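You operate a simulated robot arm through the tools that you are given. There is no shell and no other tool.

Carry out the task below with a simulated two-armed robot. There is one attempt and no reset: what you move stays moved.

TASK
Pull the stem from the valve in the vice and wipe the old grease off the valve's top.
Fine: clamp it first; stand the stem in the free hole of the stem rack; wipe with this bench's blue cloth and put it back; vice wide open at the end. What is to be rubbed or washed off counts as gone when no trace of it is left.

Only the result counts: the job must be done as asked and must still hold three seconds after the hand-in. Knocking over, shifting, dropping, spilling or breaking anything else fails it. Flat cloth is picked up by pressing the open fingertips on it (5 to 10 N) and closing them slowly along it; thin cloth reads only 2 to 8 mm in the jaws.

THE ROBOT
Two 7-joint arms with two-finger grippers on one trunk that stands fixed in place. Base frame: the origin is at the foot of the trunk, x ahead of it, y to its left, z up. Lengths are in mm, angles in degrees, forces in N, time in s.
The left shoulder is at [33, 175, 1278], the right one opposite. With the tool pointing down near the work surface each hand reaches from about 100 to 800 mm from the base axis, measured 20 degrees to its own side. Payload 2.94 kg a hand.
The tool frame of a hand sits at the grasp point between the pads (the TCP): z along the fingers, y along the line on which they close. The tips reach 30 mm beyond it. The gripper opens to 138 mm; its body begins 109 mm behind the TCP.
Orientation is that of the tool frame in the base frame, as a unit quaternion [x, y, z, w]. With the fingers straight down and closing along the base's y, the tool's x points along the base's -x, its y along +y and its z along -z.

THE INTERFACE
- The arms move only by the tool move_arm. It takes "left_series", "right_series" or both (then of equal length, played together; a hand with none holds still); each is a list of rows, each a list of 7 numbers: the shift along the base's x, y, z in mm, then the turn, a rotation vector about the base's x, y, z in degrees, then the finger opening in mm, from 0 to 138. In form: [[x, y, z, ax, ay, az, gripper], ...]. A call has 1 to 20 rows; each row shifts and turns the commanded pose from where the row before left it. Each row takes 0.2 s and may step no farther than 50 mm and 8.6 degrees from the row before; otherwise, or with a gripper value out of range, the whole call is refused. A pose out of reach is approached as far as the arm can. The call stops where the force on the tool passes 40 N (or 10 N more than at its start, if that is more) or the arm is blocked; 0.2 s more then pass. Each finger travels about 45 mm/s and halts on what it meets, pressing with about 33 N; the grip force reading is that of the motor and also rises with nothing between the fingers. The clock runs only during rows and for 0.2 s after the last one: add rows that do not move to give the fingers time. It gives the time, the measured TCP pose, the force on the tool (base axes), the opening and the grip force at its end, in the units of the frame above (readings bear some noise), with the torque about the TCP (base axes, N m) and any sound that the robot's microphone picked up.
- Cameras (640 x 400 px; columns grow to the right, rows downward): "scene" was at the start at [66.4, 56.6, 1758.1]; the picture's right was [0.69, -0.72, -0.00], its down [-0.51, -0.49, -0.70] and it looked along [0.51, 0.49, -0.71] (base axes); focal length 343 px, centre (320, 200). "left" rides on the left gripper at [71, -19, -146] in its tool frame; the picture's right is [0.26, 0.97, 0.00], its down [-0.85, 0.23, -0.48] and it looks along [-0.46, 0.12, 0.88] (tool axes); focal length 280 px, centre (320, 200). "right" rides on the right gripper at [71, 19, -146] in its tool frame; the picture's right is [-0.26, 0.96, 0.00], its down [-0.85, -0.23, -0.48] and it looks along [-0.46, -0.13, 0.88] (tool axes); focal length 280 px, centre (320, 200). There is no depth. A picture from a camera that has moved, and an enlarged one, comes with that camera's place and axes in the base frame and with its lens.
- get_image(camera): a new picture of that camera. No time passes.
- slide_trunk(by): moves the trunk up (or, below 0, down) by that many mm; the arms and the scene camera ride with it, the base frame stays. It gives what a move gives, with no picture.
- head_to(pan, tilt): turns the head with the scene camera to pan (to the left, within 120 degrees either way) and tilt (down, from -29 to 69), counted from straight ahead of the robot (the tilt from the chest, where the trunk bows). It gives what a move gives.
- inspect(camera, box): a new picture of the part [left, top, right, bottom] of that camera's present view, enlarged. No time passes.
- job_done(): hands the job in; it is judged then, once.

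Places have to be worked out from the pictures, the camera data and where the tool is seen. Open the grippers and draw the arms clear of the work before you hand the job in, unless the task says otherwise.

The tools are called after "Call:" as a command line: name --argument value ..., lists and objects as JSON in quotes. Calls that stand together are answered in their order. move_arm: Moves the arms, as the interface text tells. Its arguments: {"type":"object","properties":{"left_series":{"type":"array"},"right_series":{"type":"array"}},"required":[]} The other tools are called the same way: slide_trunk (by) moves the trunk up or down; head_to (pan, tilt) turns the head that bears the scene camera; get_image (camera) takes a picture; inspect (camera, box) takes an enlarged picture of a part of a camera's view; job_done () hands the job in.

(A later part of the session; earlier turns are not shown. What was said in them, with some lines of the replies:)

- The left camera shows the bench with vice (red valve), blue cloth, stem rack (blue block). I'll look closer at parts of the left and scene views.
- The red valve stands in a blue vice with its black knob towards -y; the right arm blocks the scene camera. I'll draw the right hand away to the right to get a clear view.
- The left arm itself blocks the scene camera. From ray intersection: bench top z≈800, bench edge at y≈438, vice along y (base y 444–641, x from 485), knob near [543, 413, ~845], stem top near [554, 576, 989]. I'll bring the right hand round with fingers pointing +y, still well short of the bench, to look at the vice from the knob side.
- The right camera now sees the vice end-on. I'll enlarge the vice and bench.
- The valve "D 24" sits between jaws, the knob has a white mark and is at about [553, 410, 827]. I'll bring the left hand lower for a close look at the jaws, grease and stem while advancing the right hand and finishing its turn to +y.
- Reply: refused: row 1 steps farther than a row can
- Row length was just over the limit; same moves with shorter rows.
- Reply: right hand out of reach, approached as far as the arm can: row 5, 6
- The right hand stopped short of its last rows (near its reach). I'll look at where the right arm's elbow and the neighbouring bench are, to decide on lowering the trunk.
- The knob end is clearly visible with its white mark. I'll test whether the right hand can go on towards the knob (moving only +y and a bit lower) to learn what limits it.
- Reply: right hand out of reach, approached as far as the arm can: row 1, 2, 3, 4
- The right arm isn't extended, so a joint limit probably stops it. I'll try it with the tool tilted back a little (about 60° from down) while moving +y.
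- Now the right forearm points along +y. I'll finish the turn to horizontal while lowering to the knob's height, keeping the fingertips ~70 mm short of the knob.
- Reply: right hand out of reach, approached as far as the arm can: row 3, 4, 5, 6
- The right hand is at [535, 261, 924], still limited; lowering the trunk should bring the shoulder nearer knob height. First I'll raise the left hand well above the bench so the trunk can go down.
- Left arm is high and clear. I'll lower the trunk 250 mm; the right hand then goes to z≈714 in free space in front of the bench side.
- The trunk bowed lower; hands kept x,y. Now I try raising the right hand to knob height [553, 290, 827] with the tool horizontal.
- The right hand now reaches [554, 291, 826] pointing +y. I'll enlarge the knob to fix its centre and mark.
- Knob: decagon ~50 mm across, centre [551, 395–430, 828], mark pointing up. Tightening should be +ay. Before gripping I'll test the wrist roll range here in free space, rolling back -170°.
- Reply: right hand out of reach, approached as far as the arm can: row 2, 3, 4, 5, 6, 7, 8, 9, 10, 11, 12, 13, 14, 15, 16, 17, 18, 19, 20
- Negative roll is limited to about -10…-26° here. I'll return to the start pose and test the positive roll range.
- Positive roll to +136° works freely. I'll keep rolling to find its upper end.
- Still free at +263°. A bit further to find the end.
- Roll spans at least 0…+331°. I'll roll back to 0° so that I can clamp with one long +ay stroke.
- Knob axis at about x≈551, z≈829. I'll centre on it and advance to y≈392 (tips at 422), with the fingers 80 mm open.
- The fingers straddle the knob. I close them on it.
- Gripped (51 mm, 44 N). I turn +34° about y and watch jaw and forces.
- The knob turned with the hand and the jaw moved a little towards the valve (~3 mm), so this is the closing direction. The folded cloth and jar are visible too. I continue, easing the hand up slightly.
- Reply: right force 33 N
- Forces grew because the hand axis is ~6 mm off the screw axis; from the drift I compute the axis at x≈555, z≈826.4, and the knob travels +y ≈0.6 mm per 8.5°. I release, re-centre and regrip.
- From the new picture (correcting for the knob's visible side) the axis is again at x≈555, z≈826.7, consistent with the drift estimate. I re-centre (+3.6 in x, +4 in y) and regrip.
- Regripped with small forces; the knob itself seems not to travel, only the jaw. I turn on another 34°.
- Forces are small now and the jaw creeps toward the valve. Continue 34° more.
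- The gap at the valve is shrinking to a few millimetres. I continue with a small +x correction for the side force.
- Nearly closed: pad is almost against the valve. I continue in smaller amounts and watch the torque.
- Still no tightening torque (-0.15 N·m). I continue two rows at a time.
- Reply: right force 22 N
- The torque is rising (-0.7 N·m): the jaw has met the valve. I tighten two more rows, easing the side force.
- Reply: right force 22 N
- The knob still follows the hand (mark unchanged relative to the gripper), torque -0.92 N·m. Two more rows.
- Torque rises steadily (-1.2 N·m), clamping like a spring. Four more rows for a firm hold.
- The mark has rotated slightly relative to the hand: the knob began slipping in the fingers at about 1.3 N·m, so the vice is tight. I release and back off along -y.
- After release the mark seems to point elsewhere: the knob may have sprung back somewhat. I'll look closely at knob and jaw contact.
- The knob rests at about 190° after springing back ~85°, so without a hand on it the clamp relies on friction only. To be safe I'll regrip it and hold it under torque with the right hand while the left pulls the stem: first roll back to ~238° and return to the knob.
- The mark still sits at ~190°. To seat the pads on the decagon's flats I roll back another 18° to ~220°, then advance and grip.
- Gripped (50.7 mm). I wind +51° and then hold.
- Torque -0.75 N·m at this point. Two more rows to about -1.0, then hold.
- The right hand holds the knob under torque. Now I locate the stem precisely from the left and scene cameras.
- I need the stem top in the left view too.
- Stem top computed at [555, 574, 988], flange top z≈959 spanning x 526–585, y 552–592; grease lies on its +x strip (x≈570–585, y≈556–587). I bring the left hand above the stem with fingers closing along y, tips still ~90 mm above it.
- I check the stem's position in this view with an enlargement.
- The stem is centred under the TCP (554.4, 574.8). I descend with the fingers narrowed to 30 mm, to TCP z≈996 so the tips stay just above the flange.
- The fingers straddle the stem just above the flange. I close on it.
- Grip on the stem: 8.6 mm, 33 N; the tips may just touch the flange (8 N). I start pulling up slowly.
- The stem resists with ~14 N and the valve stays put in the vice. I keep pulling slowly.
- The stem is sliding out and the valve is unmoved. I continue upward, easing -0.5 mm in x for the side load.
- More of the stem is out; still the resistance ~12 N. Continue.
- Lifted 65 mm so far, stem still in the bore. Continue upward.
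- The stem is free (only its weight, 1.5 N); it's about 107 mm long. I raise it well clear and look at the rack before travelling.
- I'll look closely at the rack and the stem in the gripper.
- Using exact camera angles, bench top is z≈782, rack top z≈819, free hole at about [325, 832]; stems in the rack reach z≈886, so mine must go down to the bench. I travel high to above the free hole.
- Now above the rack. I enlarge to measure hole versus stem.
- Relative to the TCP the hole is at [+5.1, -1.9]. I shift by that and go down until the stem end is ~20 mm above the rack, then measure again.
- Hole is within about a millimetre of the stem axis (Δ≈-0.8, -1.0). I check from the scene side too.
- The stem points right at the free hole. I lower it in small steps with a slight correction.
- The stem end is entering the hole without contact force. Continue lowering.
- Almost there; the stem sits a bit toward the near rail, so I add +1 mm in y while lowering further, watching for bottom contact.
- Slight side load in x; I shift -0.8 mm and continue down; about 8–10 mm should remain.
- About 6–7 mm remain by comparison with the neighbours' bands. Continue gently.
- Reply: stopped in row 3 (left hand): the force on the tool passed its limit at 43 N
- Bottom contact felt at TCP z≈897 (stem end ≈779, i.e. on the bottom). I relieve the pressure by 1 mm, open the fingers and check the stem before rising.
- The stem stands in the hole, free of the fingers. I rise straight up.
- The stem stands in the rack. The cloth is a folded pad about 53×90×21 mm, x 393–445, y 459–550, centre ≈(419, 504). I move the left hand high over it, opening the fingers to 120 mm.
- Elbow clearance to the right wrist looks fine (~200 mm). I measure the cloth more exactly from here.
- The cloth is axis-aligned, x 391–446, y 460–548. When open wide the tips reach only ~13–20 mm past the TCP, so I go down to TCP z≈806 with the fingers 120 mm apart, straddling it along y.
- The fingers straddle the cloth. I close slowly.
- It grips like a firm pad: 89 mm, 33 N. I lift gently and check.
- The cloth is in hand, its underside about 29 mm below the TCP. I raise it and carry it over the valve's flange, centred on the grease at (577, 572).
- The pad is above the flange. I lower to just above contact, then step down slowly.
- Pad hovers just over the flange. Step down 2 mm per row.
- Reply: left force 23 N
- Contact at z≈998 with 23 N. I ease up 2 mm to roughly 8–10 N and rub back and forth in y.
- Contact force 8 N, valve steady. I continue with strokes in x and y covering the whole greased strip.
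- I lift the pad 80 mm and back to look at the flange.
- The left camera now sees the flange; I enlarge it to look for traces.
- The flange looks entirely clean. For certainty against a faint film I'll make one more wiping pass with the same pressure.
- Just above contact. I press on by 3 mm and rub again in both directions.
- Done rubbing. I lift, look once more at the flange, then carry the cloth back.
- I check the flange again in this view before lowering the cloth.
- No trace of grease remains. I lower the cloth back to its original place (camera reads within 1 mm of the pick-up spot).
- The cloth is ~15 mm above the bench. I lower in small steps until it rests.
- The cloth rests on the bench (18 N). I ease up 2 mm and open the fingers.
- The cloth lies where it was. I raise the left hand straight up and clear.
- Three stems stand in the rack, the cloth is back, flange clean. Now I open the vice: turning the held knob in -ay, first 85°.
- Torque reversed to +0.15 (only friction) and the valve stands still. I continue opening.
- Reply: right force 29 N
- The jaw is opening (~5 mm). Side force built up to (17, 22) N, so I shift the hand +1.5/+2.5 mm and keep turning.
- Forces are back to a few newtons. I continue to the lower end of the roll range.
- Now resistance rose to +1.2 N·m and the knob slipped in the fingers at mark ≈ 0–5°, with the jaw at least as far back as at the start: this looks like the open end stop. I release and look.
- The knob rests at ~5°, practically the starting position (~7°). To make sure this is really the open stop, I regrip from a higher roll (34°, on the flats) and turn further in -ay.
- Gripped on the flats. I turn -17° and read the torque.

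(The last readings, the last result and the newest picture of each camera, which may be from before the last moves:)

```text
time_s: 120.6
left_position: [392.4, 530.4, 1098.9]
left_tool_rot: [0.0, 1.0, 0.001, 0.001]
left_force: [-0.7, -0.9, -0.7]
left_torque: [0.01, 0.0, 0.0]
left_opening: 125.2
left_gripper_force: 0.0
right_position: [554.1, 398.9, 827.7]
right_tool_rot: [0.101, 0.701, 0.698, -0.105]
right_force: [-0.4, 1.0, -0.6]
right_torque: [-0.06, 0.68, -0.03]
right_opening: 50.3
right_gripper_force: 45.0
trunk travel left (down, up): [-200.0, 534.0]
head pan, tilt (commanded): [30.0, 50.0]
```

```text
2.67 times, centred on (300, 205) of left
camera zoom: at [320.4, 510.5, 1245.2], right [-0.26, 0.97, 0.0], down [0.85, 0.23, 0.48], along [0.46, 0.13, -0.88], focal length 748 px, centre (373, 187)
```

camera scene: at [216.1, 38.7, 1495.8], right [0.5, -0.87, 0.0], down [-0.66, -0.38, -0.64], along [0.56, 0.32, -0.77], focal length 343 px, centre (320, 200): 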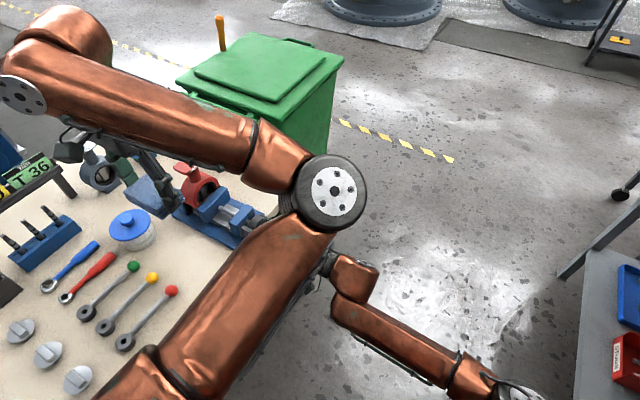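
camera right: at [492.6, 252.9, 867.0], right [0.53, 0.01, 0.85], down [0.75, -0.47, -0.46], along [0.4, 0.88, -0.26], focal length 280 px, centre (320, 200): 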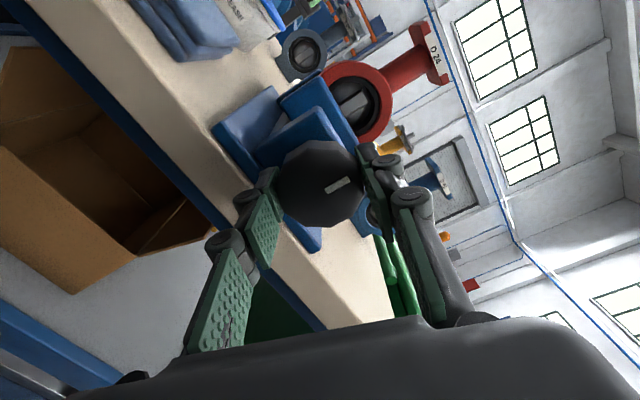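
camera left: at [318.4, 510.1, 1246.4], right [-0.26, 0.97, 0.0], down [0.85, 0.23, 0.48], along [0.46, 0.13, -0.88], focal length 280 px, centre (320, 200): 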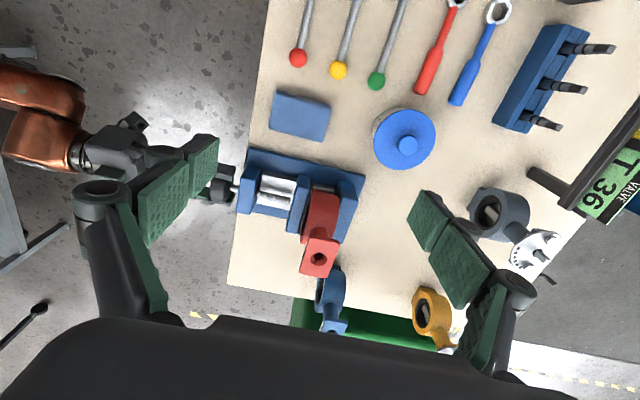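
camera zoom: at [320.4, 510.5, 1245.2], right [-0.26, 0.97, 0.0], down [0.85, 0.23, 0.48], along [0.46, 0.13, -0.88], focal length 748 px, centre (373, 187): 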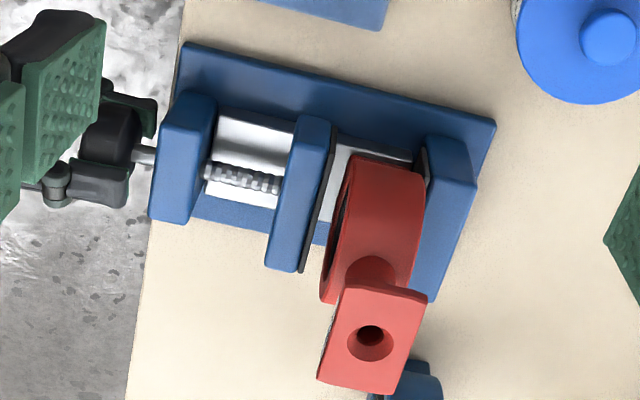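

The torque rises at once (+0.68) with no jaw motion: it is the open stop, so the vice is wide open. I release and withdraw the right hand, then check everything.

Call:
move_arm --right_series '[[0, 0, 0, 0, 0, 0, 80], [0, 0, 0, 0, 0, 0, 80], [0, 0, 0, 0, 0, 0, 80], [0, -20, 0, 0, 0, 0, 80], [0, -40, 0, 0, 0, 0, 80], [0, -45, 0, 0, 0, 0, 80], [0, -45, 0, 0, 0, 0, 80], [-10, -45, 0, 0, 0, 0, 100], [-10, -45, 0, 0, 0, 0, 120]]'

Call:
inspect --camera "right" --box '[250, 50, 410, 190]'

Call:
get_image --camera "left"

Call:
get_image --camera "scene"

```text
time_s: 122.6
left_position: [392.2, 529.1, 1099.7]
left_tool_rot: [0.001, 1.0, 0.002, 0.0]
left_force: [-0.3, 0.2, -0.1]
left_torque: [0.02, 0.03, -0.01]
left_opening: 124.9
left_gripper_force: 0.2
right_position: [534.3, 157.3, 828.8]
right_tool_rot: [0.102, 0.7, 0.699, -0.105]
right_force: [-0.5, -0.5, -0.2]
right_torque: [-0.01, 0.01, 0.01]
right_opening: 120.2
right_gripper_force: 0.0
trunk travel left (down, up): [-200.0, 534.0]
head pan, tilt (commanded): [30.0, 50.0]
```

```text
2.86 times, centred on (330, 120) of right
camera zoom: at [472.2, 12.3, 866.7], right [0.53, 0.0, 0.85], down [0.75, -0.47, -0.47], along [0.4, 0.88, -0.25], focal length 801 px, centre (291, 429)
```

zoom: 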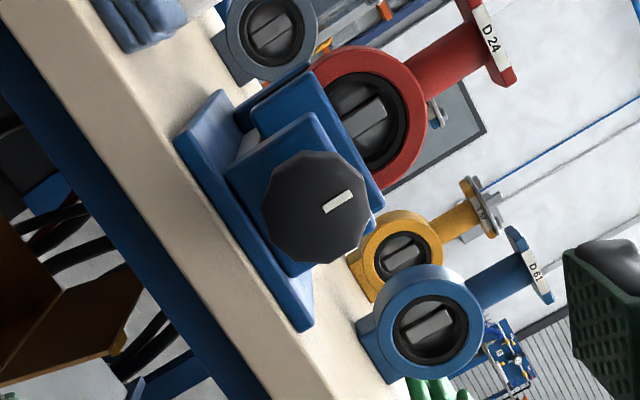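

```text
taken
camera left: at [320.1, 509.2, 1246.0], right [-0.26, 0.97, 0.0], down [0.85, 0.23, 0.48], along [0.46, 0.13, -0.88], focal length 280 px, centre (320, 200)
```

left: 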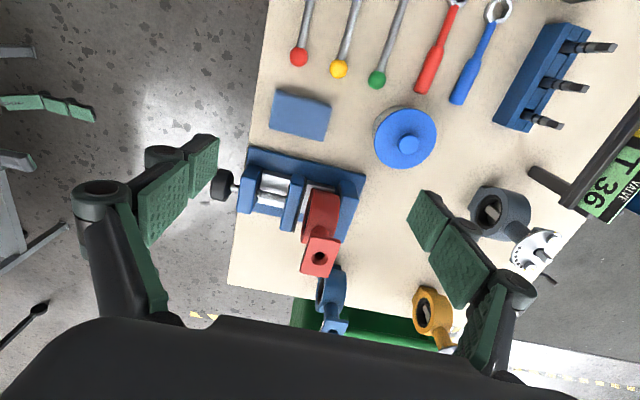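

```text
taken
camera scene: at [217.2, 38.2, 1495.7], right [0.5, -0.87, 0.0], down [-0.66, -0.38, -0.64], along [0.56, 0.32, -0.77], focal length 343 px, centre (320, 200)
```

scene: 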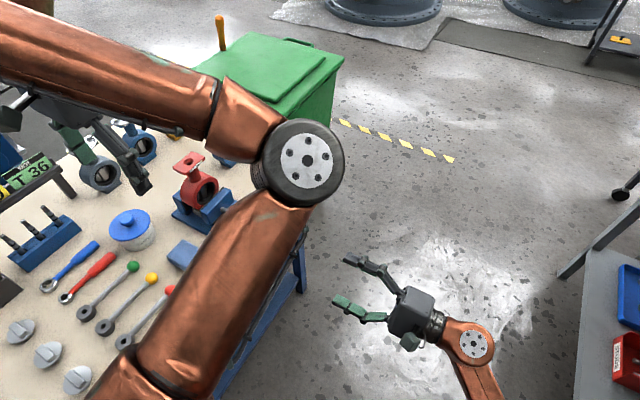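

I enlarge the cloth, vice and rack for a final check.

Call:
inspect --camera "left" --box '[210, 75, 370, 285]'

Call:
inspect --camera "left" --box '[480, 10, 640, 140]'

Call:
inspect --camera "left" --box '[255, 75, 345, 145]'

```text
1.90 times, centred on (290, 180) of left
camera zoom: at [320.1, 509.2, 1246.0], right [-0.26, 0.97, 0.0], down [0.85, 0.23, 0.48], along [0.46, 0.13, -0.88], focal length 534 px, centre (377, 238)
```

zoom: 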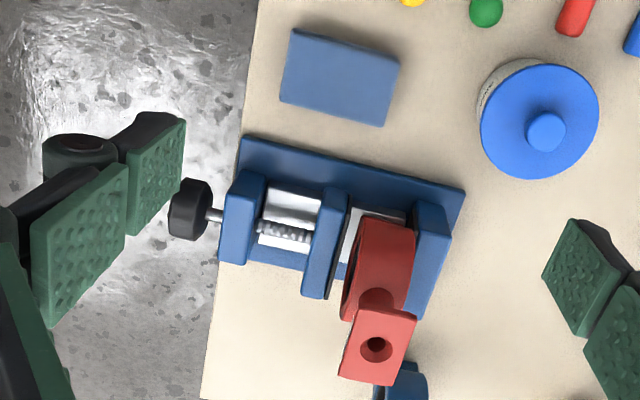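

```text
3.08 times, centred on (560, 75) of left
camera zoom: at [320.1, 509.2, 1246.0], right [-0.26, 0.97, 0.0], down [0.85, 0.23, 0.48], along [0.46, 0.13, -0.88], focal length 863 px, centre (-418, 585)
```

zoom: 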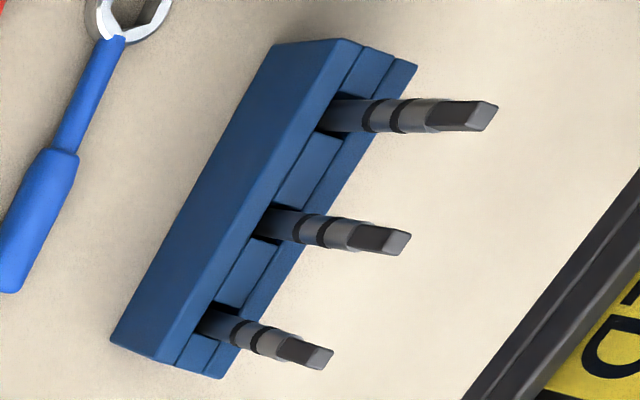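

```text
5.71 times, centred on (300, 110) of left
camera zoom: at [320.1, 509.2, 1246.0], right [-0.26, 0.97, 0.0], down [0.85, 0.23, 0.48], along [0.46, 0.13, -0.88], focal length 1602 px, centre (434, 714)
```

zoom: 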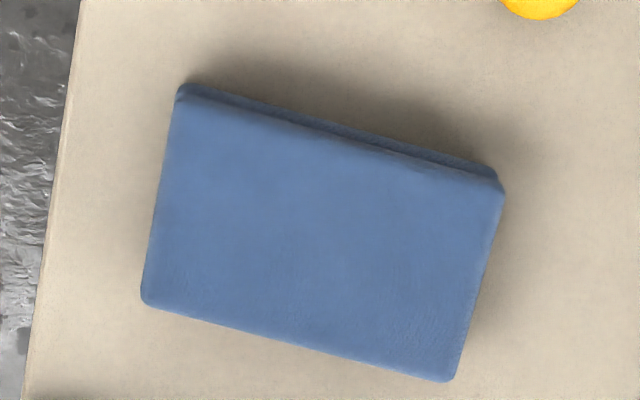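

All three stems stand alike in the rack, the cloth is back in place, the flange is clean and the jaw is fully back. I draw both arms further clear.

Call:
move_arm --left_series '[[-10, 0, 30, 0, 0, 0, 125], [-10, 0, 30, 0, 0, 0, 125], [-10, 0, 30, 0, 0, 0, 125], [-10, 0, 30, 0, 0, 0, 125], [0, 0, 0, 0, 0, 0, 125]]' --right_series '[[-10, -25, 0, 0, 0, 0, 125], [-10, -25, 0, 0, 0, 0, 125], [-10, -25, 0, 0, 0, 0, 125], [0, 0, 0, 0, 0, 0, 125], [0, 0, 0, 0, 0, 0, 125]]'

Call:
get_image --camera "left"

Call:
get_image --camera "scene"

```text
time_s: 123.8
left_position: [357.0, 530.5, 1219.3]
left_tool_rot: [0.0, 1.0, 0.002, 0.001]
left_force: [0.3, 0.1, -0.1]
left_torque: [0.0, 0.04, -0.01]
left_opening: 125.0
left_gripper_force: 0.0
right_position: [505.2, 80.3, 825.9]
right_tool_rot: [0.104, 0.701, 0.698, -0.105]
right_force: [0.1, 0.1, -0.4]
right_torque: [-0.01, 0.0, 0.02]
right_opening: 125.0
right_gripper_force: 0.0
trunk travel left (down, up): [-200.0, 534.0]
head pan, tilt (commanded): [30.0, 50.0]
```

```text
taken
camera left: at [284.5, 510.1, 1365.4], right [-0.26, 0.97, 0.0], down [0.85, 0.23, 0.48], along [0.46, 0.13, -0.88], focal length 280 px, centre (320, 200)
```

left: 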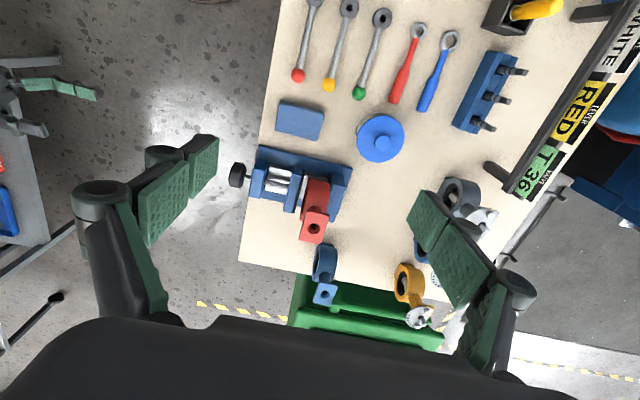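

```text
taken
camera scene: at [217.9, 38.9, 1495.4], right [0.5, -0.87, 0.0], down [-0.66, -0.38, -0.64], along [0.56, 0.32, -0.77], focal length 343 px, centre (320, 200)
```

scene: 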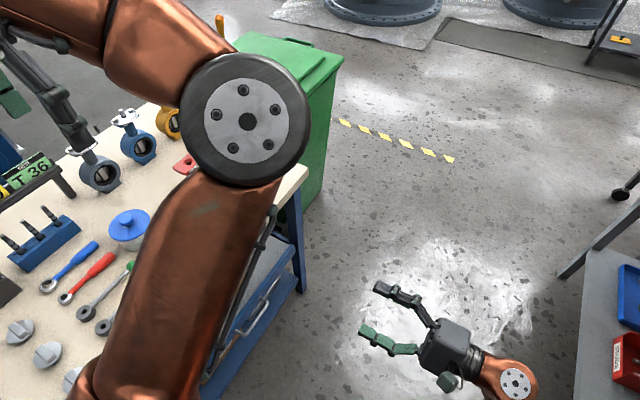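

Both arms are clear with open grippers, the stem stands in the rack, the flange is clean, the cloth is back and the vice is at its open stop. I hand the job in.

Call:
job_done

```text
The job is handed in.
```

The job is done and handed in; I don't have the verdict, so this rests on the last pictures and readings.

- **Clamp:** I tightened the vice before pulling. On release, the knob sprang back about 85°. So I gripped it again and held it tight with the right hand while the left pulled the stem and wiped. The valve stayed put.
- **Stem:** It came out cleanly and now stands in the free rack hole, level with the two beside it.
- **Grease:** I made two wiping passes with this bench's blue cloth. The enlarged pictures show no trace left on the flange.
- **Cloth:** It is back where it was, within about a millimetre.
- **Vice:** I turned the knob back until it would go no further, then gripped it again to check: the torque rose at once and the jaw did not move. I take that to be its fully open stop. The jaw still stands about 40 mm from the screw block, the same as at the start.

Both grippers are open and both arms are clear of the bench. I left the trunk 250 mm lower than it started.
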